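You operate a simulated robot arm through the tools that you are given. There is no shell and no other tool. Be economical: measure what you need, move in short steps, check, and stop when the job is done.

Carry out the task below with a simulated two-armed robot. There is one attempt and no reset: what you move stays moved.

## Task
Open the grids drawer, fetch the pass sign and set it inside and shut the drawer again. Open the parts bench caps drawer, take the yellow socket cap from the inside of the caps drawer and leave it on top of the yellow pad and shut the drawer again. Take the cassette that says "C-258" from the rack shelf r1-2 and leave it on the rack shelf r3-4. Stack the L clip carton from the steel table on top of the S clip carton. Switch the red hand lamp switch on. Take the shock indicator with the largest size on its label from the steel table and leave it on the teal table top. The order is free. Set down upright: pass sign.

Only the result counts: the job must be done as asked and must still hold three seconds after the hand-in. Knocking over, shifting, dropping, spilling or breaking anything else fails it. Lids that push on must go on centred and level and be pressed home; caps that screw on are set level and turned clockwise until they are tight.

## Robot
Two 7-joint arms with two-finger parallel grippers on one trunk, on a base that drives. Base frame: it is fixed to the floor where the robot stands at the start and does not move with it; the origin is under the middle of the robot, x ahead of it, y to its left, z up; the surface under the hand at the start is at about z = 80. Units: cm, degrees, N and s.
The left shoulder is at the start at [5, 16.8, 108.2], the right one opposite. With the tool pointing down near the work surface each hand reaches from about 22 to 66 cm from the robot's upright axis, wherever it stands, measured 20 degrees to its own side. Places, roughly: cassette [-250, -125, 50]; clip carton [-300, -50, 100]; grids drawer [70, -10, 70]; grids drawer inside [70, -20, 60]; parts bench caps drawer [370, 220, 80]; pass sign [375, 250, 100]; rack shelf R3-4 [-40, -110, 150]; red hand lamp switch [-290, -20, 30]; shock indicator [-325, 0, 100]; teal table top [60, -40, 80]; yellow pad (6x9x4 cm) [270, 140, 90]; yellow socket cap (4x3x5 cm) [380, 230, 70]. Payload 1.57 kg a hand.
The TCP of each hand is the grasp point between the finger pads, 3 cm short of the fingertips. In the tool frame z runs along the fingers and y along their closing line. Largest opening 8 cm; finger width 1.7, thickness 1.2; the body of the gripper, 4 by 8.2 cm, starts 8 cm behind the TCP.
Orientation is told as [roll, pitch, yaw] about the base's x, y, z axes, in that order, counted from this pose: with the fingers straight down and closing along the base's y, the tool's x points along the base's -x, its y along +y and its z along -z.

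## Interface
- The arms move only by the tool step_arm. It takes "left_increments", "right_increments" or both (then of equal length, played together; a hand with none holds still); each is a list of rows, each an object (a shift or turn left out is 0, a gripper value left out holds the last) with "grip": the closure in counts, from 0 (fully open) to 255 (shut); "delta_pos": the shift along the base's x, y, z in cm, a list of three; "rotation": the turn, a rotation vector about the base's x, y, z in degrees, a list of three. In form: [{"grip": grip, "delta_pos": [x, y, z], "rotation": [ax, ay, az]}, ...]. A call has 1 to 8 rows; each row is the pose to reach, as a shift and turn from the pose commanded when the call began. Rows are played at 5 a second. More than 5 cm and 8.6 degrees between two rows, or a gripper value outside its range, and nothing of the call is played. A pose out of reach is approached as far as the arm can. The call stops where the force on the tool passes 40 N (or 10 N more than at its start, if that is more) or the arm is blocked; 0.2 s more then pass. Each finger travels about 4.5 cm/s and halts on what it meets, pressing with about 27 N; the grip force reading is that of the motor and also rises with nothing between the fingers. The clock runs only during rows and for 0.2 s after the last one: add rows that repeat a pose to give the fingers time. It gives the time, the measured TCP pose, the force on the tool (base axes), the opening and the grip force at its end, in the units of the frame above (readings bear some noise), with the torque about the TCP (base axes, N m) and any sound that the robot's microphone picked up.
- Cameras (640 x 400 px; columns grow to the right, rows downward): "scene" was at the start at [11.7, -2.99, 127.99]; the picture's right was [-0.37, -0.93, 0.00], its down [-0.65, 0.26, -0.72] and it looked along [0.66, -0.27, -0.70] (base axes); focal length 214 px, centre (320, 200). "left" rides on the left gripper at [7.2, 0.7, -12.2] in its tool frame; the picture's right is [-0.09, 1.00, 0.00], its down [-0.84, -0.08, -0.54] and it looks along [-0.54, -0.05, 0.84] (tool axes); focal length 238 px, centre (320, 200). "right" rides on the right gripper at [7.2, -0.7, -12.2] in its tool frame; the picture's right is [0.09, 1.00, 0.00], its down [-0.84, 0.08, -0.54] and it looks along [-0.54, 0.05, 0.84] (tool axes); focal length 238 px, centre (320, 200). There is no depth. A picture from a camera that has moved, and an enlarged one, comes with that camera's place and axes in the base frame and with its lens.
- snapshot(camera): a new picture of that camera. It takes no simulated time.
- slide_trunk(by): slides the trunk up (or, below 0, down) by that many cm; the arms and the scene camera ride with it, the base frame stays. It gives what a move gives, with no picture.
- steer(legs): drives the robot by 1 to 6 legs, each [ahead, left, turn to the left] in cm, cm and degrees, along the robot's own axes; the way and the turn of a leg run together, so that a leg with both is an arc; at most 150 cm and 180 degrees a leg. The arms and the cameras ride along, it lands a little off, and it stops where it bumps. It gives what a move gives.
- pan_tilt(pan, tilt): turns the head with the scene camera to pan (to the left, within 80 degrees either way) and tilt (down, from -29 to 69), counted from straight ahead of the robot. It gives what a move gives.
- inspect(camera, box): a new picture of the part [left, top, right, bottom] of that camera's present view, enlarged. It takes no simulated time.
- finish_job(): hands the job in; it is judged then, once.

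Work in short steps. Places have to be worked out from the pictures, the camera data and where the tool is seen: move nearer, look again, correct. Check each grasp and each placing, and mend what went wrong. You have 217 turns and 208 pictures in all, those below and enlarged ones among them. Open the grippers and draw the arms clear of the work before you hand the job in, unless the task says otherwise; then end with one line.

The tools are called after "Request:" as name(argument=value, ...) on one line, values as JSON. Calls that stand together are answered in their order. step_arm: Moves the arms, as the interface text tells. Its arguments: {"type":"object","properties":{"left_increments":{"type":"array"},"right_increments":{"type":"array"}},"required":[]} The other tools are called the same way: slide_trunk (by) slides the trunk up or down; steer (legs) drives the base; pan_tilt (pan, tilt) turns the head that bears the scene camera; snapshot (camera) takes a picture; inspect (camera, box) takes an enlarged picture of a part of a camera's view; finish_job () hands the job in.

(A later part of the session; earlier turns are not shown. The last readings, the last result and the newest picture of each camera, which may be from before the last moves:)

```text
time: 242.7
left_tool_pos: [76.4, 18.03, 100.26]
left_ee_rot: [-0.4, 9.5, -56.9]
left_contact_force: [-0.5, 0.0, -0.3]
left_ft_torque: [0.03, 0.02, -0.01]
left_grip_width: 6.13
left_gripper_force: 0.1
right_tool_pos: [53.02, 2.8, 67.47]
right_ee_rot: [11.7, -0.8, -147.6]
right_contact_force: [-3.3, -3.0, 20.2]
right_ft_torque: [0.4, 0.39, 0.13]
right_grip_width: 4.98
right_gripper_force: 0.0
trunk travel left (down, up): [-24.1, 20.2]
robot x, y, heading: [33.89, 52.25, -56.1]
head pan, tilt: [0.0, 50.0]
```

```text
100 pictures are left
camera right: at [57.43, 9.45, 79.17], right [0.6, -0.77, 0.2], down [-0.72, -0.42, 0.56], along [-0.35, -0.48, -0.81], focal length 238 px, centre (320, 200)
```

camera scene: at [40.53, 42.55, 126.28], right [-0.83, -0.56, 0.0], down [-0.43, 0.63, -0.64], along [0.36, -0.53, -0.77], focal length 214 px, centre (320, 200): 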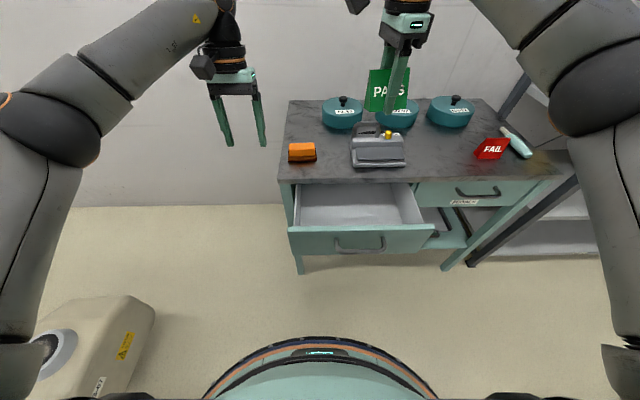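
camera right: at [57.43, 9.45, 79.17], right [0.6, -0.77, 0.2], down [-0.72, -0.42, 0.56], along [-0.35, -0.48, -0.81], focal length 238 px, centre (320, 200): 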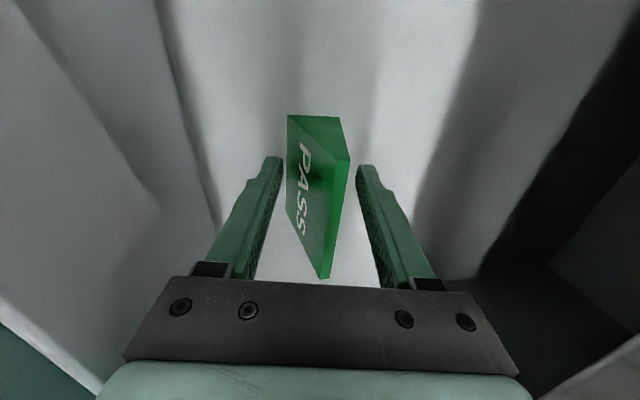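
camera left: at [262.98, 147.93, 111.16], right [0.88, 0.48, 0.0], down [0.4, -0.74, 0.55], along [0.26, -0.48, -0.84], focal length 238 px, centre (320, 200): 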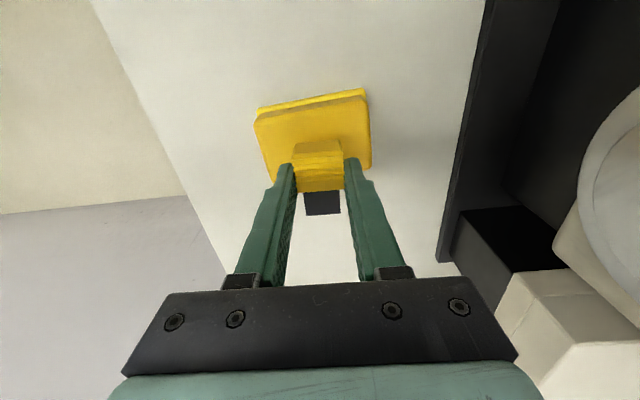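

Sign is released and standing. Some other contact exists on the hand, so rise straight up.

Request:
step_arm(right_increments=[{"grip": 80, "delta_pos": [0, 0, 1.5]}, {"grip": 80, "delta_pos": [0, 0, 4]}, {"grip": 80, "delta_pos": [-0.5, 0.8, 8]}, {"grip": 80, "delta_pos": [-1, 1.5, 12]}, {"grip": 80, "delta_pos": [-1, 1.5, 16.5]}, {"grip": 80, "delta_pos": [-1, 1.5, 21]}, {"grip": 80, "delta_pos": [-1, 1.5, 25.5]}, {"grip": 80, "delta_pos": [-1, 1.5, 30]}])

Request:
inspect(camera="scene", box=[260, 120, 460, 260])

Request:
snapshot(camera="right")

```text
time: 244.5
left_tool_pos: [76.55, 17.97, 100.15]
left_ee_rot: [-0.5, 9.7, -56.9]
left_contact_force: [0.1, 0.4, -0.2]
left_ft_torque: [0.0, 0.03, -0.01]
left_grip_width: 6.15
left_gripper_force: 0.0
right_tool_pos: [52.08, 4.66, 97.34]
right_ee_rot: [11.4, -0.7, -147.4]
right_contact_force: [0.1, -0.3, 0.0]
right_ft_torque: [0.0, 0.02, -0.02]
right_grip_width: 5.5
right_gripper_force: 0.1
trunk travel left (down, up): [-24.1, 20.2]
robot x, y, heading: [33.43, 52.3, -55.5]
head pan, tilt: [0.0, 50.0]
```

```text
2.86 times, centred on (360, 190) of scene
camera zoom: at [40.51, 42.57, 126.28], right [-0.83, -0.56, 0.0], down [-0.43, 0.63, -0.64], along [0.36, -0.53, -0.77], focal length 613 px, centre (206, 229)
```

zoom: 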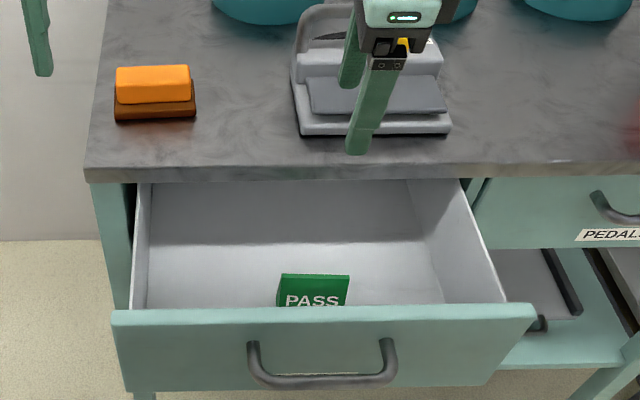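

```text
98 pictures are left
camera right: at [56.47, 11.34, 108.97], right [0.6, -0.77, 0.2], down [-0.72, -0.42, 0.56], along [-0.35, -0.48, -0.81], focal length 238 px, centre (320, 200)
```

right: 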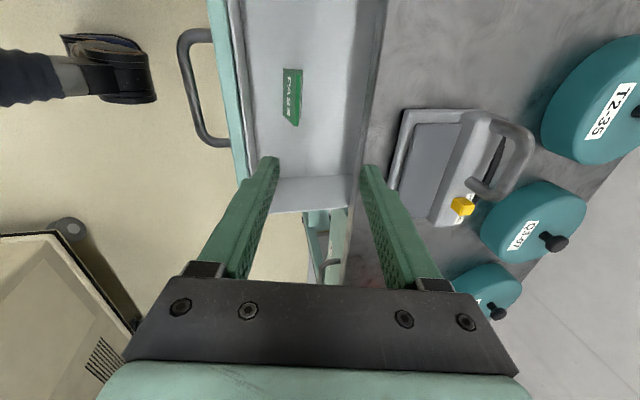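

Sign stands upright in the drawer. Back the base up 17 cm so the right hand can come down in front of the handle.

Request:
steer(legs=[[-18, 0, 0]])

Request:
step_arm(right_increments=[{"grip": 255, "delta_pos": [0, 0, -4], "rotation": [-5, -3.3, 0]}, {"grip": 255, "delta_pos": [0, 0, -8], "rotation": [-10, -6.6, 0]}, {"grip": 255, "delta_pos": [0, 0, -12], "rotation": [-15, -9.8, 0]}, {"grip": 255, "delta_pos": [0, 0, -16], "rotation": [-15, -9.8, 0]}, {"grip": 255, "delta_pos": [0, 0, -20], "rotation": [-15, -9.8, 0]}, {"grip": 255, "delta_pos": [0, 0, -24.5], "rotation": [-15, -9.8, 0]}])

Request:
snapshot(camera="scene")

```text
time: 246.0
left_tool_pos: [66.76, 32.73, 100.04]
left_ee_rot: [-0.4, 9.7, -56.8]
left_contact_force: [0.9, 0.9, 0.5]
left_ft_torque: [0.01, 0.0, 0.01]
left_grip_width: 6.11
left_gripper_force: 0.0
right_tool_pos: [42.47, 19.11, 97.26]
right_ee_rot: [11.5, -0.7, -147.3]
right_contact_force: [0.2, 0.5, -0.6]
right_ft_torque: [-0.05, 0.0, 0.0]
right_grip_width: 5.45
right_gripper_force: 0.1
trunk travel left (down, up): [-24.1, 20.2]
robot x, y, heading: [23.89, 66.3, -55.8]
head pan, tilt: [0.0, 50.0]
```

```text
time: 247.4
left_tool_pos: [66.74, 32.56, 100.12]
left_ee_rot: [-0.4, 9.7, -56.8]
left_contact_force: [0.1, 0.0, -1.1]
left_ft_torque: [-0.02, 0.0, -0.01]
left_grip_width: 6.12
left_gripper_force: 0.1
right_tool_pos: [42.1, 18.87, 72.55]
right_ee_rot: [29.5, -0.5, -147.5]
right_contact_force: [0.0, -0.1, -0.4]
right_ft_torque: [-0.01, -0.03, 0.03]
right_grip_width: 0.0
right_gripper_force: 21.1
trunk travel left (down, up): [-24.1, 20.2]
robot x, y, heading: [23.91, 67.14, -55.6]
head pan, tilt: [0.0, 50.0]
```

```text
97 pictures are left
camera scene: at [30.71, 57.02, 126.28], right [-0.83, -0.56, 0.0], down [-0.43, 0.63, -0.64], along [0.36, -0.53, -0.77], focal length 214 px, centre (320, 200)
```

scene: 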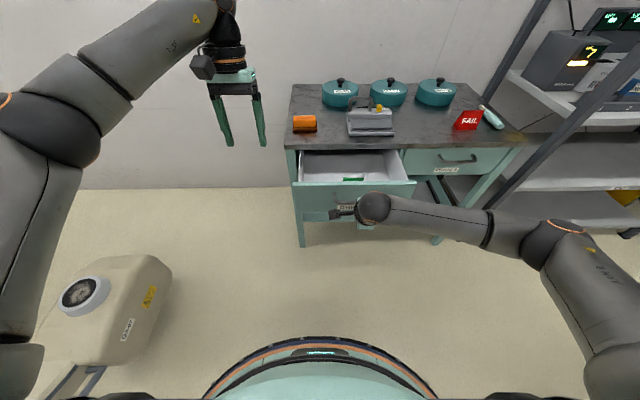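

Hand is down in front of the handle; check with the right camera before pushing.

Request:
snapshot(camera="right")

```text
96 pictures are left
camera right: at [44.69, 28.55, 82.72], right [0.55, -0.68, 0.49], down [-0.81, -0.28, 0.52], along [-0.21, -0.68, -0.7], focal length 238 px, centre (320, 200)
```

right: 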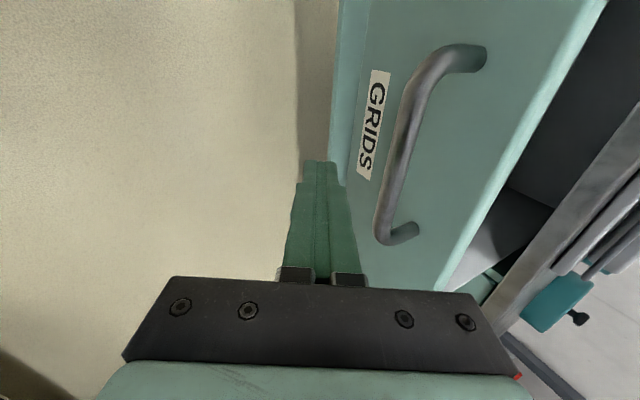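

Aligned with the bar. Lower 1 cm and drive forward to push the drawer in.

Request:
step_arm(right_increments=[{"grip": 255, "delta_pos": [0.4, 0.2, -1.0]}])

Request:
steer(legs=[[18, 0, 0]])

Request:
snapshot(camera="scene")

```text
time: 247.8
left_tool_pos: [66.85, 32.66, 100.11]
left_ee_rot: [-0.4, 9.7, -56.8]
left_contact_force: [-0.2, 0.7, 0.3]
left_ft_torque: [-0.01, -0.01, 0.01]
left_grip_width: 6.12
left_gripper_force: 0.0
right_tool_pos: [42.51, 19.38, 71.51]
right_ee_rot: [29.4, -0.4, -147.5]
right_contact_force: [1.1, 0.4, 0.6]
right_ft_torque: [0.0, 0.04, 0.0]
right_grip_width: 0.0
right_gripper_force: 21.4
trunk travel left (down, up): [-24.1, 20.2]
robot x, y, heading: [24.14, 66.7, -55.8]
head pan, tilt: [0.0, 50.0]
```

```text
time: 249.3
left_tool_pos: [77.28, 17.55, 100.2]
left_ee_rot: [-0.3, 9.8, -56.5]
left_contact_force: [0.4, -0.1, 0.3]
left_ft_torque: [-0.02, 0.03, 0.0]
left_grip_width: 6.12
left_gripper_force: 0.0
right_tool_pos: [53.2, 4.04, 71.42]
right_ee_rot: [29.5, -0.5, -147.2]
right_contact_force: [-0.1, -0.3, -0.2]
right_ft_torque: [0.0, -0.03, -0.01]
right_grip_width: 0.0
right_gripper_force: 20.8
trunk travel left (down, up): [-24.1, 20.2]
robot x, y, heading: [34.45, 51.87, -55.7]
head pan, tilt: [0.0, 50.0]
```

```text
95 pictures are left
camera scene: at [41.14, 41.87, 126.27], right [-0.82, -0.57, 0.0], down [-0.43, 0.63, -0.64], along [0.36, -0.53, -0.77], focal length 214 px, centre (320, 200)
```

scene: 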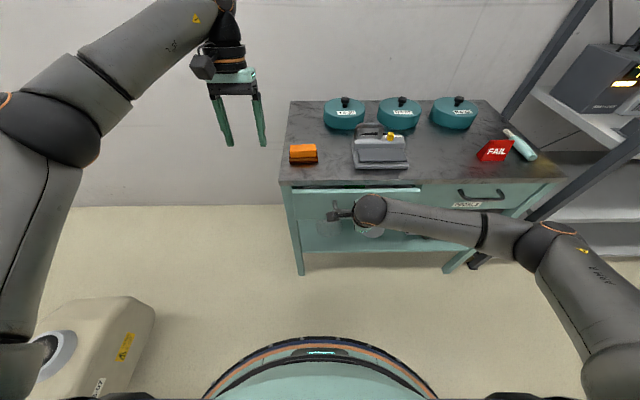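

Nearly shut; push the last centimetres with the arm until it stops.

Request:
step_arm(right_increments=[{"grip": 255, "delta_pos": [0.5, -0.8, 0]}, {"grip": 255, "delta_pos": [1.1, -1.7, 0]}, {"grip": 255, "delta_pos": [1.6, -2.5, 0]}, {"grip": 255, "delta_pos": [2.2, -3.4, 0]}, {"grip": 255, "delta_pos": [2.7, -4.2, 0]}, {"grip": 255, "delta_pos": [3.2, -5.0, 0]}])

Request:
snapshot(camera="right")

Request:
inspect(camera="scene", box=[270, 160, 470, 285])

```text
time: 250.7
left_tool_pos: [77.33, 17.58, 100.15]
left_ee_rot: [-0.4, 9.7, -56.6]
left_contact_force: [-0.3, 0.1, 0.2]
left_ft_torque: [-0.01, -0.02, 0.0]
left_grip_width: 6.1
left_gripper_force: 0.1
right_tool_pos: [55.78, 0.17, 70.79]
right_ee_rot: [27.9, -0.7, -146.9]
right_contact_force: [-0.9, 1.7, -2.2]
right_ft_torque: [-0.02, 0.07, 0.02]
right_grip_width: 0.03
right_gripper_force: 21.6
trunk travel left (down, up): [-24.1, 20.2]
robot x, y, heading: [33.92, 51.58, -55.6]
head pan, tilt: [0.0, 50.0]
stopped in row 6 (right hand): the force on the tool passed its limit at 48 N (the readings are from after the stop); the commanded pose is now the measured one
```

```text
94 pictures are left
camera right: at [58.44, 9.64, 81.23], right [0.56, -0.68, 0.47], down [-0.8, -0.3, 0.53], along [-0.22, -0.67, -0.71], focal length 238 px, centre (320, 200)
```

right: 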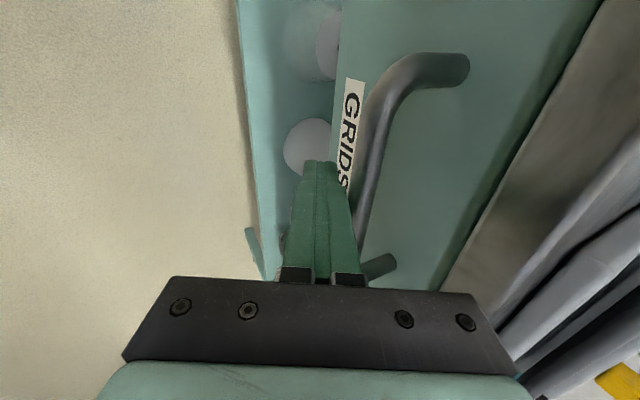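

```text
3.20 times, centred on (370, 222) of scene
camera zoom: at [41.13, 41.87, 126.26], right [-0.82, -0.57, 0.0], down [-0.43, 0.63, -0.64], along [0.36, -0.53, -0.77], focal length 686 px, centre (160, 128)
```

zoom: 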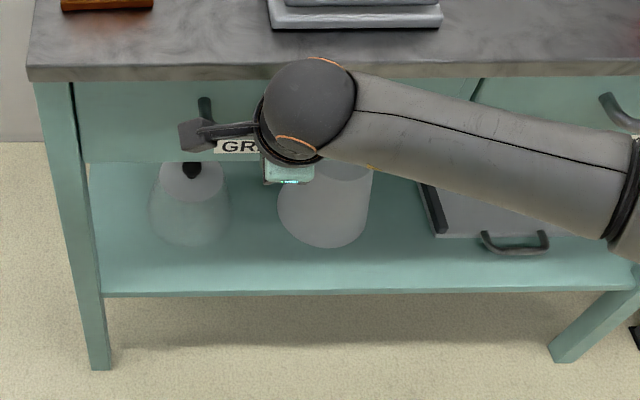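

Seems shut. Retract the right hand and verify flushness.

Request:
step_arm(right_increments=[{"grip": 255, "delta_pos": [-1.6, 2.4, 0]}, {"grip": 255, "delta_pos": [-3.8, 5.8, 1]}, {"grip": 200, "delta_pos": [-5, 7.6, 5], "rotation": [5, 3.3, 0]}, {"grip": 100, "delta_pos": [-5, 7.6, 9.5], "rotation": [10, 6.6, 0]}, {"grip": 0, "delta_pos": [-5, 7.6, 14], "rotation": [15, 9.8, 0]}, {"grip": 0, "delta_pos": [-5, 7.6, 18.5], "rotation": [19, 12.5, 4]}, {"grip": 0, "delta_pos": [-5, 7.6, 23], "rotation": [23, 15, 8]}, {"grip": 0, "delta_pos": [-5, 7.6, 27.5], "rotation": [23, 15, 16]}])

Request:
inspect(camera="scene", box=[270, 140, 530, 300])

```text
time: 252.5
left_tool_pos: [77.22, 17.56, 100.18]
left_ee_rot: [-0.5, 9.8, -56.6]
left_contact_force: [-0.4, 0.4, -0.3]
left_ft_torque: [-0.01, -0.03, -0.01]
left_grip_width: 6.14
left_gripper_force: 0.1
right_tool_pos: [50.85, 7.78, 98.63]
right_ee_rot: [1.0, 3.1, -131.1]
right_contact_force: [-0.1, 0.0, -0.3]
right_ft_torque: [0.01, 0.01, 0.0]
right_grip_width: 7.99
right_gripper_force: 0.1
trunk travel left (down, up): [-24.1, 20.2]
robot x, y, heading: [34.42, 51.64, -55.6]
head pan, tilt: [0.0, 50.0]
```

```text
2.46 times, centred on (400, 220) of scene
camera zoom: at [41.07, 41.96, 126.28], right [-0.82, -0.57, 0.0], down [-0.43, 0.63, -0.64], along [0.36, -0.53, -0.77], focal length 528 px, centre (123, 151)
```

zoom: 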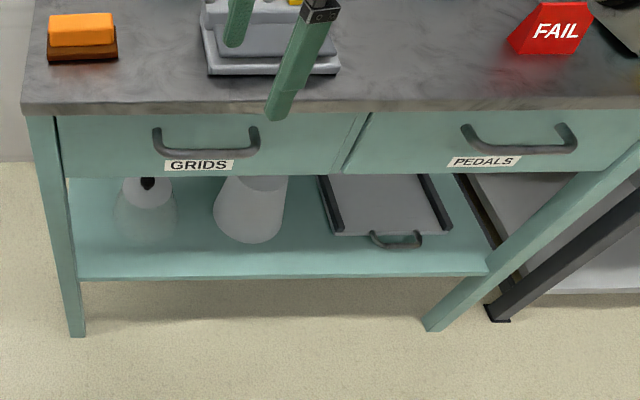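

Both drawers jobs are done. Now retreat and turn toward the -x side of the room to find the steel table.

Request:
steer(legs=[[-25, 0, 0], [0, 0, -118]])

Request:
pan_tilt(pan=10, tilt=20)

Request:
snapshot(camera="scene")

```text
time: 259.3
left_tool_pos: [-29.94, 50.35, 100.1]
left_ee_rot: [-0.4, 9.7, -175.0]
left_contact_force: [0.4, -1.1, -1.0]
left_ft_torque: [-0.01, 0.0, -0.01]
left_grip_width: 6.14
left_gripper_force: 0.1
right_tool_pos: [-25.94, 78.19, 98.48]
right_ee_rot: [1.0, 3.0, 110.3]
right_contact_force: [0.3, 0.0, -0.8]
right_ft_torque: [0.04, 0.03, -0.05]
right_grip_width: 8.01
right_gripper_force: 0.1
trunk travel left (down, up): [-24.1, 20.2]
robot x, y, heading: [20.04, 71.92, -174.1]
head pan, tilt: [0.0, 50.0]
```

```text
time: 260.2
left_tool_pos: [-29.95, 50.39, 100.16]
left_ee_rot: [-0.4, 9.8, -174.9]
left_contact_force: [0.3, -0.1, -0.5]
left_ft_torque: [0.01, 0.0, 0.03]
left_grip_width: 6.12
left_gripper_force: 0.0
right_tool_pos: [-25.93, 78.38, 98.46]
right_ee_rot: [1.1, 2.9, 110.3]
right_contact_force: [0.1, -0.2, -0.1]
right_ft_torque: [0.03, 0.01, 0.0]
right_grip_width: 8.01
right_gripper_force: 0.1
trunk travel left (down, up): [-24.1, 20.2]
robot x, y, heading: [20.44, 72.25, -173.8]
head pan, tilt: [10.0, 20.0]
```

```text
91 pictures are left
camera scene: at [7.54, 69.04, 130.83], right [-0.28, 0.96, 0.0], down [0.33, 0.09, -0.94], along [-0.9, -0.26, -0.34], focal length 214 px, centre (320, 200)
```

scene: 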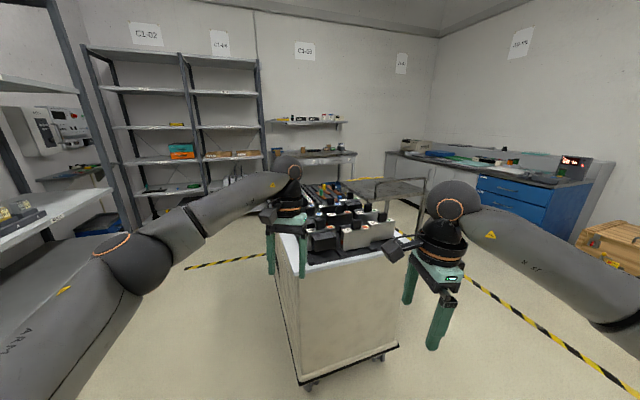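

Steel table is at the far wall, rack(s) at the left. I skirt the control console on its left side.

Request:
steer(legs=[[12, 58, 0], [0, 0, 5], [60, 12, 0]])

Request:
pan_tilt(pan=0, tilt=20)

Request:
snapshot(camera="scene")

```text
time: 269.4
left_tool_pos: [-89.06, -39.07, 100.14]
left_ee_rot: [-0.4, 9.7, -168.8]
left_contact_force: [0.2, -0.7, 0.5]
left_ft_torque: [0.0, -0.04, 0.01]
left_grip_width: 6.09
left_gripper_force: 0.0
right_tool_pos: [-88.22, -10.85, 98.44]
right_ee_rot: [1.0, 3.0, 116.5]
right_contact_force: [-0.5, 0.1, -0.1]
right_ft_torque: [-0.01, -0.06, -0.02]
right_grip_width: 8.0
right_gripper_force: 0.1
trunk travel left (down, up): [-24.1, 20.2]
robot x, y, heading: [-41.41, -12.39, -168.0]
head pan, tilt: [10.0, 20.0]
```

```text
time: 270.1
left_tool_pos: [-89.07, -39.12, 100.19]
left_ee_rot: [-0.3, 9.7, -168.8]
left_contact_force: [-0.5, 0.3, 0.3]
left_ft_torque: [-0.02, -0.02, 0.01]
left_grip_width: 6.11
left_gripper_force: 0.0
right_tool_pos: [-88.19, -10.94, 98.53]
right_ee_rot: [0.9, 3.1, 116.4]
right_contact_force: [0.0, 0.1, 0.2]
right_ft_torque: [-0.01, -0.01, -0.01]
right_grip_width: 8.02
right_gripper_force: 0.1
trunk travel left (down, up): [-24.1, 20.2]
robot x, y, heading: [-41.56, -12.0, -168.0]
head pan, tilt: [0.0, 20.0]
```

```text
90 pictures are left
camera scene: at [-54.35, -14.97, 130.84], right [-0.21, 0.98, 0.0], down [0.33, 0.07, -0.94], along [-0.92, -0.2, -0.34], focal length 214 px, centre (320, 200)
```

scene: 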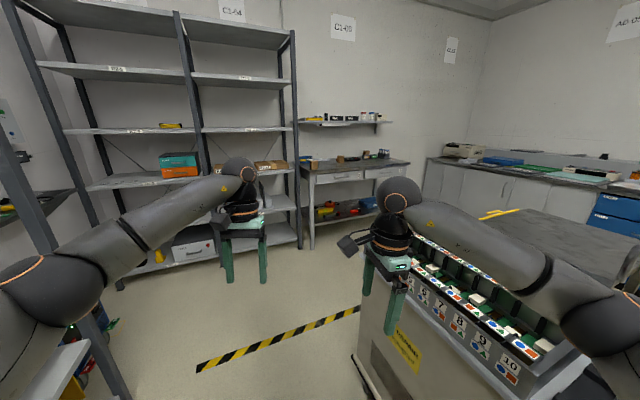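

I need the clearance between the rack on my left and the console; look left-down.

Request:
pan_tilt(pan=60, tilt=35)

Request:
snapshot(camera="scene")

Request:
pan_tilt(pan=-40, tilt=45)

Request:
snapshot(camera="scene")

```text
time: 271.4
left_tool_pos: [-89.0, -39.02, 100.11]
left_ee_rot: [-0.3, 9.6, -168.8]
left_contact_force: [0.0, 0.0, 0.7]
left_ft_torque: [0.05, -0.01, 0.01]
left_grip_width: 6.12
left_gripper_force: 0.1
right_tool_pos: [-88.17, -10.97, 98.45]
right_ee_rot: [1.0, 3.0, 116.5]
right_contact_force: [-0.9, -0.2, -0.5]
right_ft_torque: [0.03, 0.01, -0.02]
right_grip_width: 8.02
right_gripper_force: 0.1
trunk travel left (down, up): [-24.1, 20.2]
robot x, y, heading: [-41.59, -12.3, -167.7]
head pan, tilt: [60.0, 35.0]
```

```text
89 pictures are left
camera scene: at [-47.95, -21.38, 128.45], right [-0.95, 0.31, 0.0], down [0.18, 0.55, -0.82], along [-0.25, -0.78, -0.57], focal length 214 px, centre (320, 200)
```

scene: 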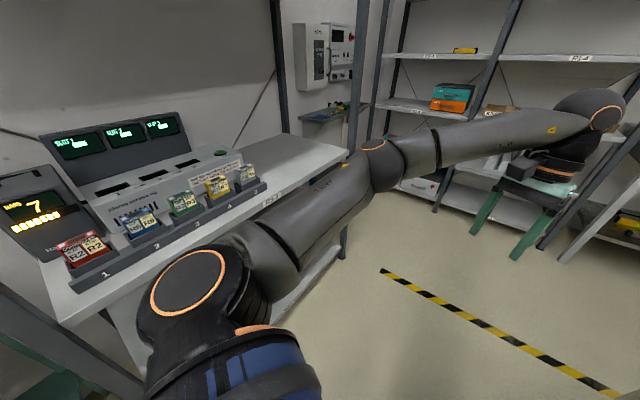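

```text
time: 273.2
left_tool_pos: [-88.94, -39.13, 100.11]
left_ee_rot: [-0.4, 9.7, -168.8]
left_contact_force: [-0.2, 0.5, 0.8]
left_ft_torque: [0.01, 0.0, 0.03]
left_grip_width: 6.12
left_gripper_force: 0.0
right_tool_pos: [-88.1, -11.02, 98.53]
right_ee_rot: [1.0, 3.0, 116.6]
right_contact_force: [-0.1, 0.7, 0.5]
right_ft_torque: [0.01, 0.0, -0.02]
right_grip_width: 7.99
right_gripper_force: 0.0
trunk travel left (down, up): [-24.1, 20.2]
robot x, y, heading: [-41.07, -12.04, -168.1]
head pan, tilt: [-40.0, 45.0]
```

```text
88 pictures are left
camera scene: at [-52.45, -9.21, 126.97], right [0.47, 0.89, 0.0], down [0.63, -0.33, -0.71], along [-0.63, 0.33, -0.71], focal length 214 px, centre (320, 200)
```

scene: 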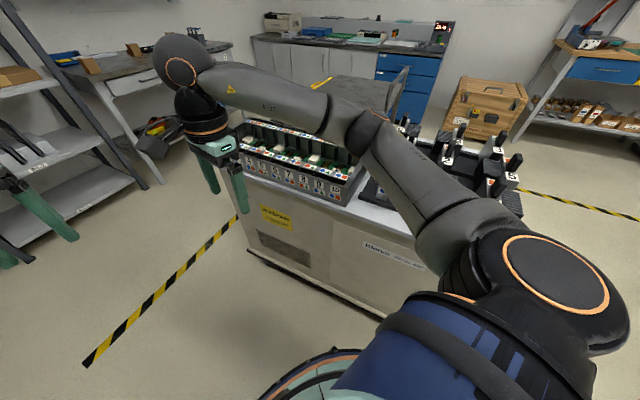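

The corridor runs along heading -145° and I'm in its middle (113 cm wide). Turn and drive through.

Request:
steer(legs=[[0, 0, 23], [85, 0, 0], [0, 0, -35]])

Request:
pan_tilt(pan=0, tilt=25)

Request:
snapshot(camera="scene")

```text
time: 280.6
left_tool_pos: [-162.86, -79.18, 100.13]
left_ee_rot: [-0.4, 9.7, 179.7]
left_contact_force: [0.4, -0.5, -0.2]
left_ft_torque: [0.04, 0.02, 0.02]
left_grip_width: 6.13
left_gripper_force: 0.1
right_tool_pos: [-156.46, -51.72, 98.5]
right_ee_rot: [0.9, 3.0, 105.0]
right_contact_force: [0.2, 0.1, -0.2]
right_ft_torque: [-0.01, 0.01, -0.01]
right_grip_width: 8.0
right_gripper_force: 0.2
trunk travel left (down, up): [-24.1, 20.2]
robot x, y, heading: [-111.03, -62.17, -179.3]
head pan, tilt: [-40.0, 45.0]
```

```text
time: 281.7
left_tool_pos: [-162.8, -79.04, 100.08]
left_ee_rot: [-0.5, 9.7, 179.7]
left_contact_force: [-0.4, 0.0, -0.4]
left_ft_torque: [-0.03, -0.01, 0.02]
left_grip_width: 6.12
left_gripper_force: 0.1
right_tool_pos: [-156.58, -51.62, 98.46]
right_ee_rot: [1.0, 3.0, 105.0]
right_contact_force: [-0.8, -0.2, 0.1]
right_ft_torque: [0.0, 0.05, 0.0]
right_grip_width: 7.97
right_gripper_force: 0.0
trunk travel left (down, up): [-24.1, 20.2]
robot x, y, heading: [-111.2, -62.19, -179.2]
head pan, tilt: [0.0, 25.0]
```

```text
87 pictures are left
camera scene: at [-123.98, -62.29, 130.02], right [-0.01, 1.0, 0.0], down [0.42, 0.01, -0.91], along [-0.91, -0.01, -0.42], focal length 214 px, centre (320, 200)
```

scene: 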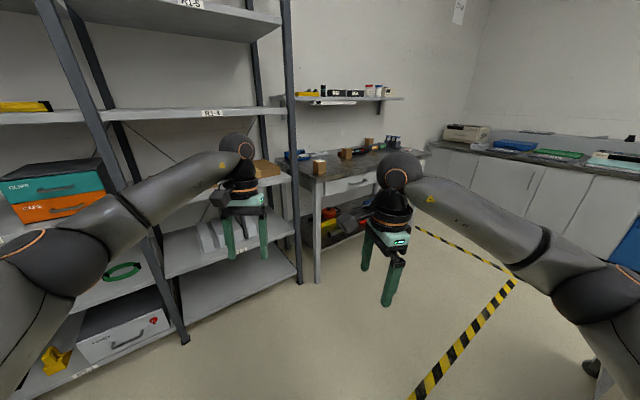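

The racks and the steel table stand along one wall (facing heading -145°). Drive in front of the steel table.

Request:
steer(legs=[[60, 0, 0], [45, -50, 0], [0, 0, 34]])

Request:
pan_tilt(pan=0, tilt=35)

Request:
snapshot(camera="scene")

```text
time: 291.1
left_tool_pos: [-251.59, -54.64, 100.08]
left_ee_rot: [-0.3, 9.7, -148.2]
left_contact_force: [0.2, 0.4, -0.1]
left_ft_torque: [0.0, -0.01, 0.0]
left_grip_width: 6.11
left_gripper_force: 0.2
right_tool_pos: [-260.65, -28.06, 98.63]
right_ee_rot: [0.9, 3.0, 137.1]
right_contact_force: [-1.0, -1.0, 0.8]
right_ft_torque: [0.03, 0.0, 0.01]
right_grip_width: 8.02
right_gripper_force: 0.1
trunk travel left (down, up): [-24.1, 20.2]
robot x, y, heading: [-216.17, -13.07, -147.1]
head pan, tilt: [0.0, 25.0]
```

```text
time: 291.9
left_tool_pos: [-251.58, -54.65, 100.16]
left_ee_rot: [-0.3, 9.7, -148.2]
left_contact_force: [1.0, 0.6, 0.1]
left_ft_torque: [-0.02, -0.01, -0.02]
left_grip_width: 6.12
left_gripper_force: 0.1
right_tool_pos: [-260.64, -28.05, 98.45]
right_ee_rot: [1.0, 3.1, 137.1]
right_contact_force: [0.1, 0.1, 0.6]
right_ft_torque: [0.0, 0.0, -0.02]
right_grip_width: 8.0
right_gripper_force: 0.0
trunk travel left (down, up): [-24.1, 20.2]
robot x, y, heading: [-216.66, -12.57, -147.1]
head pan, tilt: [0.0, 35.0]
```

```text
86 pictures are left
camera scene: at [-227.14, -19.64, 128.45], right [-0.54, 0.84, 0.0], down [0.48, 0.31, -0.82], along [-0.69, -0.44, -0.57], focal length 214 px, centre (320, 200)
```

scene: 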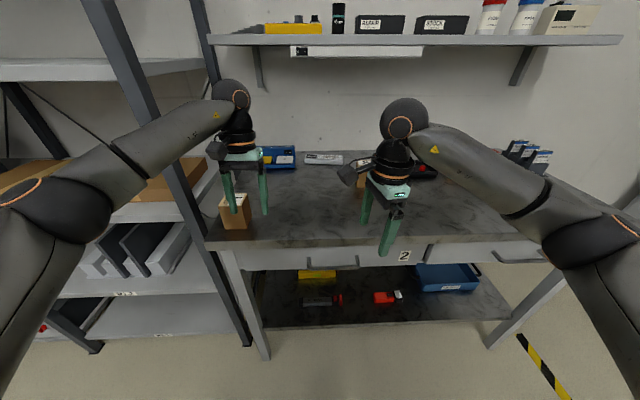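

I see the cartons, shock indicators (right) and a red lamp on the lower shelf. Zoom on these.

Request:
inspect(camera="scene", box=[200, 130, 460, 250])

Request:
inspect(camera="scene", box=[270, 255, 430, 325])

Request:
inspect(camera="scene", box=[480, 125, 600, 195])

```text
2.46 times, centred on (330, 190) of scene
camera zoom: at [-227.14, -19.64, 128.45], right [-0.54, 0.84, 0.0], down [0.48, 0.31, -0.82], along [-0.69, -0.44, -0.57], focal length 528 px, centre (295, 225)
```

zoom: 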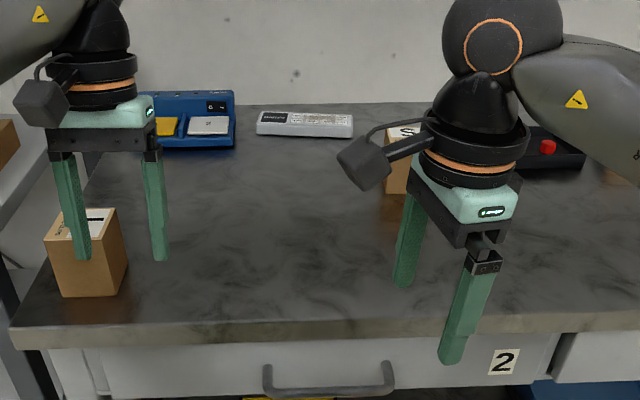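

```text
4.00 times, centred on (350, 290) of scene
camera zoom: at [-227.14, -19.64, 128.45], right [-0.54, 0.84, 0.0], down [0.48, 0.31, -0.82], along [-0.69, -0.44, -0.57], focal length 858 px, centre (200, -160)
```

zoom: 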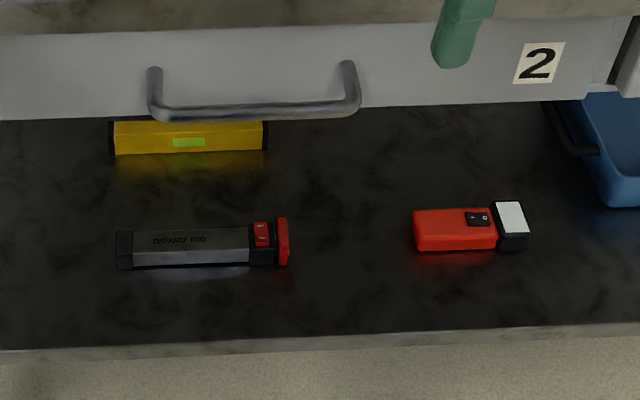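

```text
5.33 times, centred on (540, 160) of scene
camera zoom: at [-227.14, -19.64, 128.45], right [-0.54, 0.84, 0.0], down [0.48, 0.31, -0.82], along [-0.69, -0.44, -0.57], focal length 1144 px, centre (-853, 413)
```

zoom: 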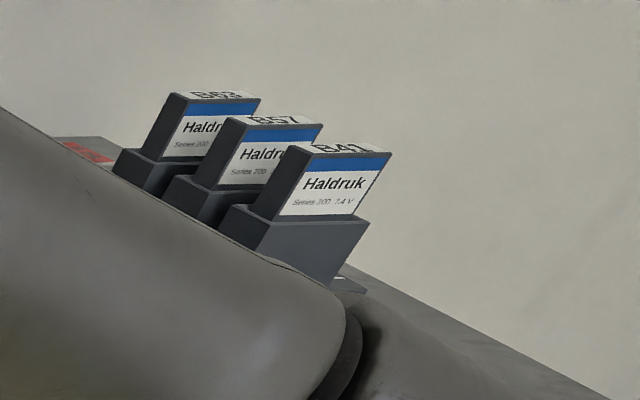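

The right arm hides part of the table; retract the right hand toward me and look again.

Request:
step_arm(right_increments=[{"grip": 0, "delta_pos": [3.6, 2.4, 0], "rotation": [0, 0, 8]}, {"grip": 0, "delta_pos": [7.2, 4.8, 0], "rotation": [0, 0, 16]}, {"grip": 0, "delta_pos": [9.5, 9, 0], "rotation": [0, 0, 24]}, {"grip": 0, "delta_pos": [11, 13, 0], "rotation": [0, 0, 32]}, {"grip": 0, "delta_pos": [11, 17, 0], "rotation": [0, 0, 40]}, {"grip": 0, "delta_pos": [11, 20, 0], "rotation": [0, 0, 48]}, {"grip": 0, "delta_pos": [11, 20, 0], "rotation": [0, 0, 56]}, {"grip": 0, "delta_pos": [11, 20, 0], "rotation": [0, 0, 64]}])

Request:
pan_tilt(pan=-12, tilt=30)

Request:
snapshot(camera="scene")

```text
time: 293.7
left_tool_pos: [-251.52, -54.59, 100.14]
left_ee_rot: [-0.4, 9.8, -148.2]
left_contact_force: [0.3, 0.4, 0.6]
left_ft_torque: [-0.03, 0.0, -0.02]
left_grip_width: 6.11
left_gripper_force: 0.1
right_tool_pos: [-249.76, -8.01, 98.52]
right_ee_rot: [1.0, 3.0, -158.7]
right_contact_force: [-0.3, 0.2, 0.0]
right_ft_torque: [0.02, 0.0, -0.02]
right_grip_width: 7.98
right_gripper_force: 0.1
trunk travel left (down, up): [-24.1, 20.2]
robot x, y, heading: [-216.24, -13.0, -147.2]
head pan, tilt: [0.0, 35.0]
```

```text
time: 294.4
left_tool_pos: [-251.66, -54.62, 100.21]
left_ee_rot: [-0.4, 9.7, -148.2]
left_contact_force: [0.4, 0.6, 0.2]
left_ft_torque: [0.02, 0.01, 0.02]
left_grip_width: 6.1
left_gripper_force: 0.1
right_tool_pos: [-249.78, -8.03, 98.41]
right_ee_rot: [1.0, 2.9, -158.9]
right_contact_force: [-0.8, -0.2, 0.3]
right_ft_torque: [-0.05, -0.01, 0.01]
right_grip_width: 7.99
right_gripper_force: 0.0
trunk travel left (down, up): [-24.1, 20.2]
robot x, y, heading: [-216.32, -12.38, -147.3]
head pan, tilt: [-12.0, 30.0]
```

```text
82 pictures are left
camera scene: at [-228.19, -18.08, 129.23], right [-0.36, 0.93, 0.0], down [0.47, 0.18, -0.87], along [-0.81, -0.31, -0.5], focal length 214 px, centre (320, 200)
```

scene: 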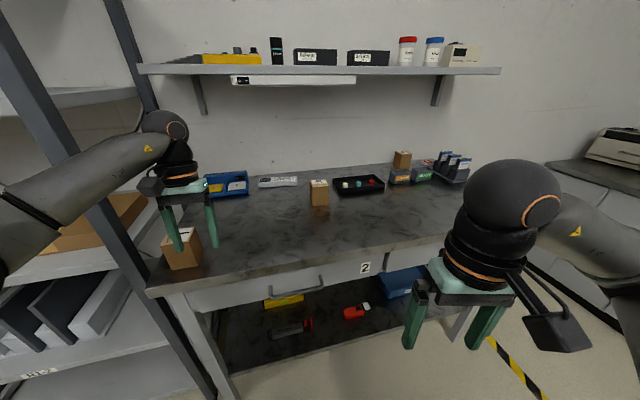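

Zoom on the back right of the table.

Request:
inspect(camera="scene", box=[300, 140, 480, 215])

Request:
inspect(camera="scene", box=[150, 160, 340, 280])

```text
3.56 times, centred on (390, 178) of scene
camera zoom: at [-228.19, -18.08, 129.23], right [-0.36, 0.93, 0.0], down [0.47, 0.18, -0.87], along [-0.81, -0.31, -0.5], focal length 763 px, centre (71, 280)
```

zoom: 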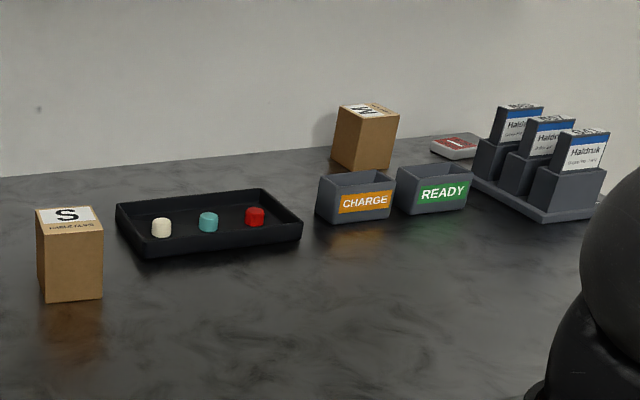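

```text
3.33 times, centred on (245, 220) of scene
camera zoom: at [-228.19, -18.08, 129.23], right [-0.36, 0.93, 0.0], down [0.47, 0.18, -0.87], along [-0.81, -0.31, -0.5], focal length 715 px, centre (570, 133)
```

zoom: 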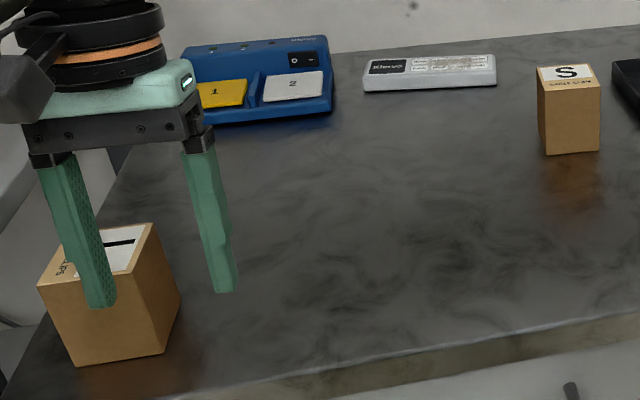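

Check the labels of the small red item near the batteries and of the boxes on the upper shelf.

Request:
inspect(camera="scene", box=[410, 145, 482, 190])

Request:
inspect(camera="scene", box=[190, 30, 490, 90])

Request:
inspect(camera="scene", box=[325, 165, 397, 205])

```text
8.89 times, centred on (446, 168) of scene
camera zoom: at [-228.19, -18.08, 129.23], right [-0.36, 0.93, 0.0], down [0.47, 0.18, -0.87], along [-0.81, -0.31, -0.5], focal length 1906 px, centre (-800, 489)
```

zoom: 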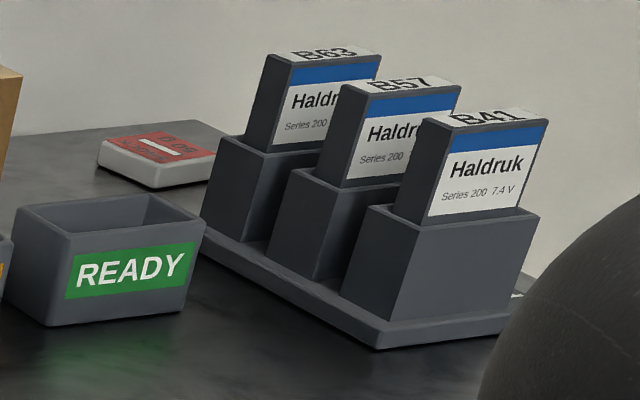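

```text
2.13 times, centred on (340, 60) of scene
camera zoom: at [-228.19, -18.08, 129.23], right [-0.36, 0.93, 0.0], down [0.47, 0.18, -0.87], along [-0.81, -0.31, -0.5], focal length 458 px, centre (277, 499)
```

zoom: 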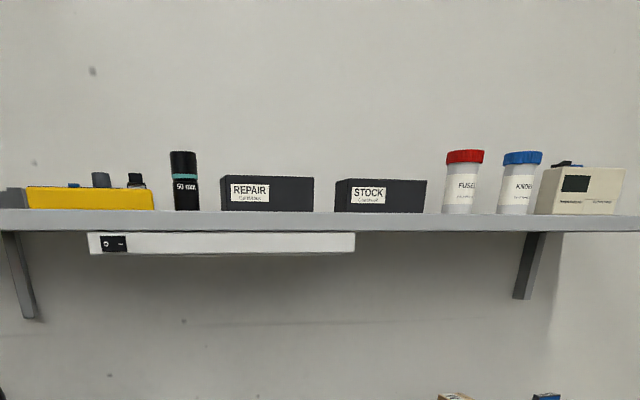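

```text
8.89 times, centred on (361, 185) of scene
camera zoom: at [-228.19, -18.08, 129.23], right [-0.36, 0.93, 0.0], down [0.47, 0.18, -0.87], along [-0.81, -0.31, -0.5], focal length 1906 px, centre (-44, 333)
```

zoom: 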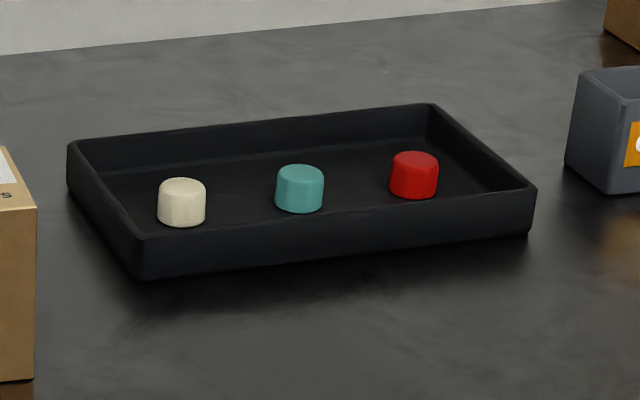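

The flat box with red label is likely a shock indicator; another seems hidden at the right. Move right for a better view.

Request:
steer(legs=[[6, -42, 2]])

Request:
pan_tilt(pan=0, tilt=35)

Request:
snapshot(camera="scene")

```text
time: 298.6
left_tool_pos: [-278.48, -24.16, 100.06]
left_ee_rot: [-0.4, 9.7, -147.1]
left_contact_force: [0.1, 0.4, 0.3]
left_ft_torque: [0.02, 0.05, 0.03]
left_grip_width: 6.15
left_gripper_force: 0.1
right_tool_pos: [-277.35, 22.48, 98.48]
right_ee_rot: [1.0, 2.9, -157.9]
right_contact_force: [-0.2, -0.9, -0.8]
right_ft_torque: [0.02, -0.02, -0.01]
right_grip_width: 8.01
right_gripper_force: 0.0
trunk travel left (down, up): [-24.1, 20.2]
robot x, y, heading: [-243.79, 18.43, -146.2]
head pan, tilt: [-12.0, 30.0]
```

```text
time: 299.3
left_tool_pos: [-278.37, -24.19, 100.18]
left_ee_rot: [-0.4, 9.7, -147.1]
left_contact_force: [1.1, -1.1, -0.7]
left_ft_torque: [-0.02, -0.02, 0.02]
left_grip_width: 6.09
left_gripper_force: 0.1
right_tool_pos: [-277.4, 22.54, 98.53]
right_ee_rot: [1.0, 3.0, -157.9]
right_contact_force: [0.1, -0.4, -0.6]
right_ft_torque: [-0.01, 0.02, -0.03]
right_grip_width: 7.96
right_gripper_force: 0.2
trunk travel left (down, up): [-24.1, 20.2]
robot x, y, heading: [-244.36, 18.29, -146.2]
head pan, tilt: [0.0, 35.0]
```

```text
76 pictures are left
camera scene: at [-254.6, 11.32, 128.45], right [-0.56, 0.83, 0.0], down [0.48, 0.32, -0.82], along [-0.68, -0.46, -0.57], focal length 214 px, centre (320, 200)
```

scene: 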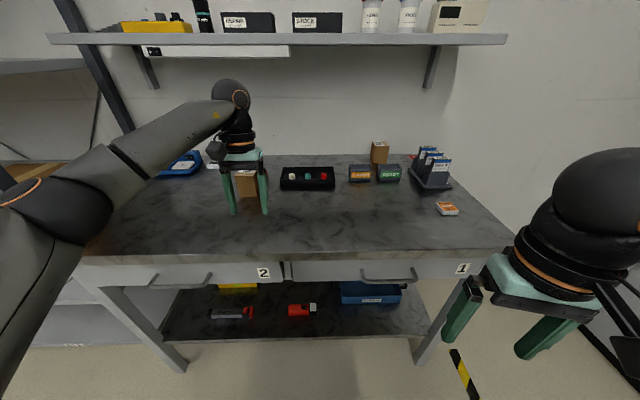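

Another small box with orange label is visible; zoom on both.

Request:
inspect(camera="scene", box=[390, 140, 486, 220])

```text
5.00 times, centred on (438, 180) of scene
camera zoom: at [-254.6, 11.32, 128.45], right [-0.56, 0.83, 0.0], down [0.48, 0.32, -0.82], along [-0.68, -0.46, -0.57], focal length 1072 px, centre (-270, 300)
```

zoom: 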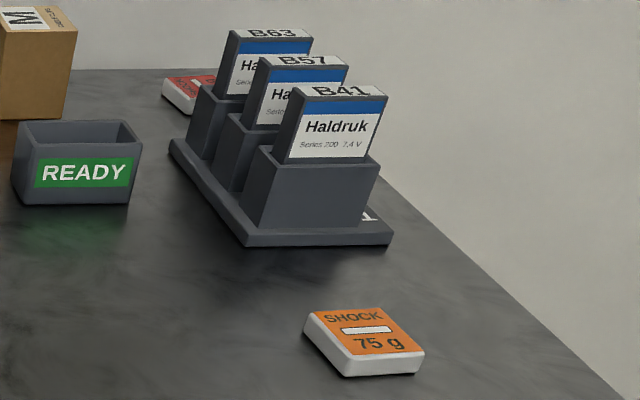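

Orange one reads "SHOCK 75 g". Read the red one at higher zoom and scan the rest of the table.

Request:
inspect(camera="scene", box=[418, 148, 442, 168])

Request:
inspect(camera="scene", box=[100, 130, 400, 260])

```text
16.00 times, centred on (430, 158) of scene
camera zoom: at [-254.6, 11.32, 128.45], right [-0.56, 0.83, 0.0], down [0.48, 0.32, -0.82], along [-0.68, -0.46, -0.57], focal length 3432 px, centre (-1440, 872)
```

zoom: 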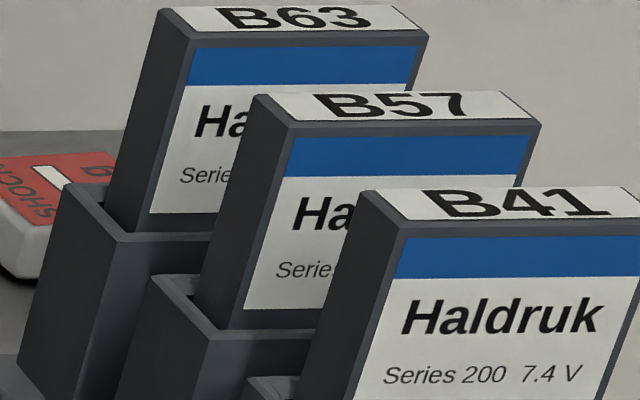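

```text
2.13 times, centred on (250, 195) of scene
camera zoom: at [-254.6, 11.32, 128.45], right [-0.56, 0.83, 0.0], down [0.48, 0.32, -0.82], along [-0.68, -0.46, -0.57], focal length 458 px, centre (469, 211)
```

zoom: 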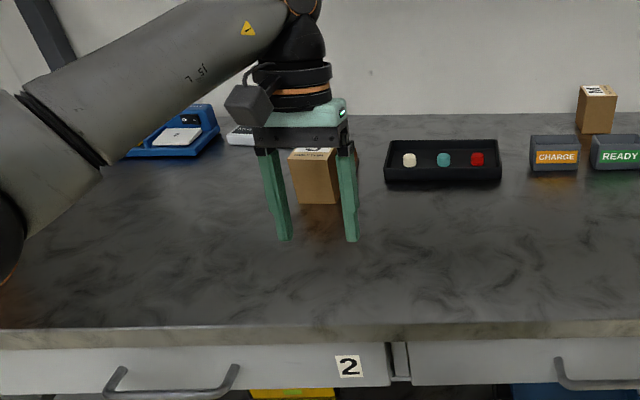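

Raise the trunk to look over the batteries at the red indicator.

Request:
slide_trunk(by=19)

Request:
inspect(camera="scene", box=[395, 145, 475, 205])

```text
time: 301.4
left_tool_pos: [-278.4, -24.09, 119.09]
left_ee_rot: [-0.4, 9.6, -147.2]
left_contact_force: [-0.8, -1.1, -0.5]
left_ft_torque: [0.01, -0.01, 0.0]
left_grip_width: 6.12
left_gripper_force: 0.0
right_tool_pos: [-277.36, 22.52, 117.44]
right_ee_rot: [1.0, 3.0, -157.9]
right_contact_force: [0.0, 0.0, -0.2]
right_ft_torque: [0.01, 0.01, -0.01]
right_grip_width: 8.01
right_gripper_force: 0.1
trunk travel left (down, up): [-43.1, 1.2]
robot x, y, heading: [-244.05, 18.06, -146.3]
head pan, tilt: [0.0, 35.0]
```

```text
6.67 times, centred on (435, 175) of scene
camera zoom: at [-254.61, 11.31, 147.44], right [-0.56, 0.83, 0.0], down [0.48, 0.32, -0.82], along [-0.68, -0.46, -0.57], focal length 1430 px, centre (-447, 367)
```

zoom: 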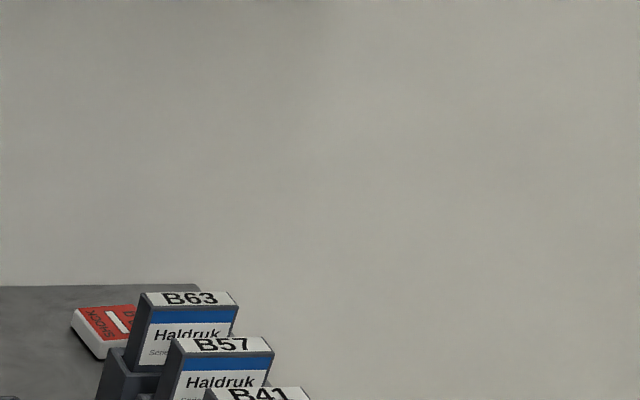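

Request:
inspect(camera="scene", box=[398, 182, 426, 202])

```text
16.00 times, centred on (412, 192) of scene
camera zoom: at [-254.61, 11.31, 147.44], right [-0.56, 0.83, 0.0], down [0.48, 0.32, -0.82], along [-0.68, -0.46, -0.57], focal length 3432 px, centre (-1152, 328)
```

zoom: 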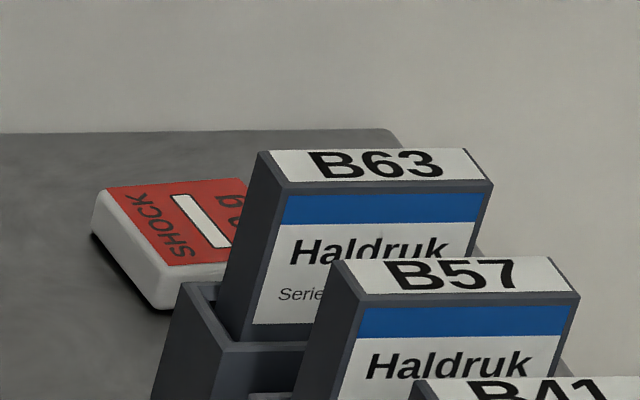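

The digits are partly hidden; red is probably 50 g – I'll read it from the left later. For locating the orange 75 g box, take a picture at this height, then lower.

Request:
pan_tilt(pan=-10, tilt=45)

Request:
snapshot(camera="scene")

Request:
slide_trunk(by=-16)

Request:
snapshot(camera="right")

```text
time: 302.1
left_tool_pos: [-278.4, -24.13, 119.11]
left_ee_rot: [-0.5, 9.7, -147.2]
left_contact_force: [0.2, 0.1, -0.3]
left_ft_torque: [0.02, -0.02, 0.02]
left_grip_width: 6.11
left_gripper_force: 0.0
right_tool_pos: [-277.32, 22.42, 117.5]
right_ee_rot: [1.1, 3.0, -157.9]
right_contact_force: [0.9, -0.2, -0.2]
right_ft_torque: [0.03, -0.02, -0.01]
right_grip_width: 8.0
right_gripper_force: 0.0
trunk travel left (down, up): [-43.1, 1.2]
robot x, y, heading: [-244.13, 18.53, -146.1]
head pan, tilt: [-10.0, 45.0]
```

```text
70 pictures are left
camera scene: at [-254.72, 12.94, 145.97], right [-0.41, 0.91, 0.0], down [0.65, 0.29, -0.71], along [-0.65, -0.29, -0.71], focal length 214 px, centre (320, 200)
```

scene: 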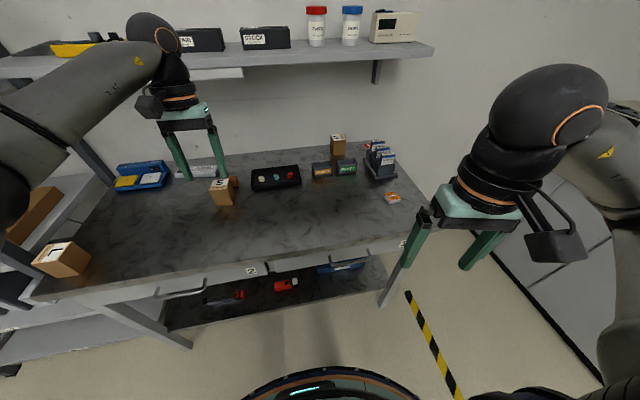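

```text
time: 303.9
left_tool_pos: [-278.44, -24.15, 103.12]
left_ee_rot: [-0.4, 9.7, -147.2]
left_contact_force: [-0.1, -0.5, 0.2]
left_ft_torque: [0.0, 0.03, -0.01]
left_grip_width: 6.13
left_gripper_force: 0.0
right_tool_pos: [-277.28, 22.4, 101.54]
right_ee_rot: [1.0, 3.0, -157.9]
right_contact_force: [-0.1, -0.4, 0.3]
right_ft_torque: [0.0, 0.03, 0.0]
right_grip_width: 7.99
right_gripper_force: 0.2
trunk travel left (down, up): [-27.1, 17.2]
robot x, y, heading: [-244.19, 18.53, -146.1]
head pan, tilt: [-10.0, 45.0]
```

```text
69 pictures are left
camera right: at [-271.74, 25.9, 114.01], right [0.46, -0.89, 0.02], down [-0.78, -0.39, 0.5], along [-0.43, -0.25, -0.87], focal length 238 px, centre (320, 200)
```

right: 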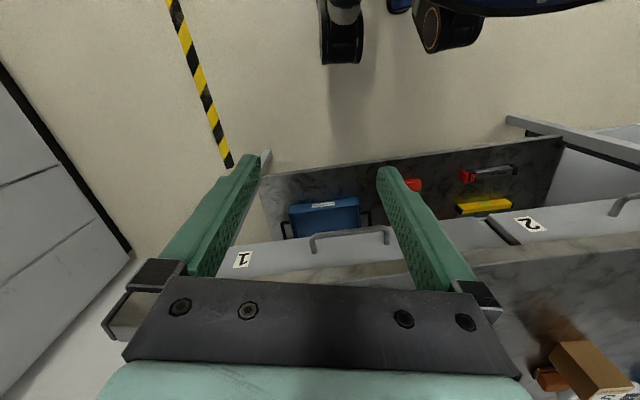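

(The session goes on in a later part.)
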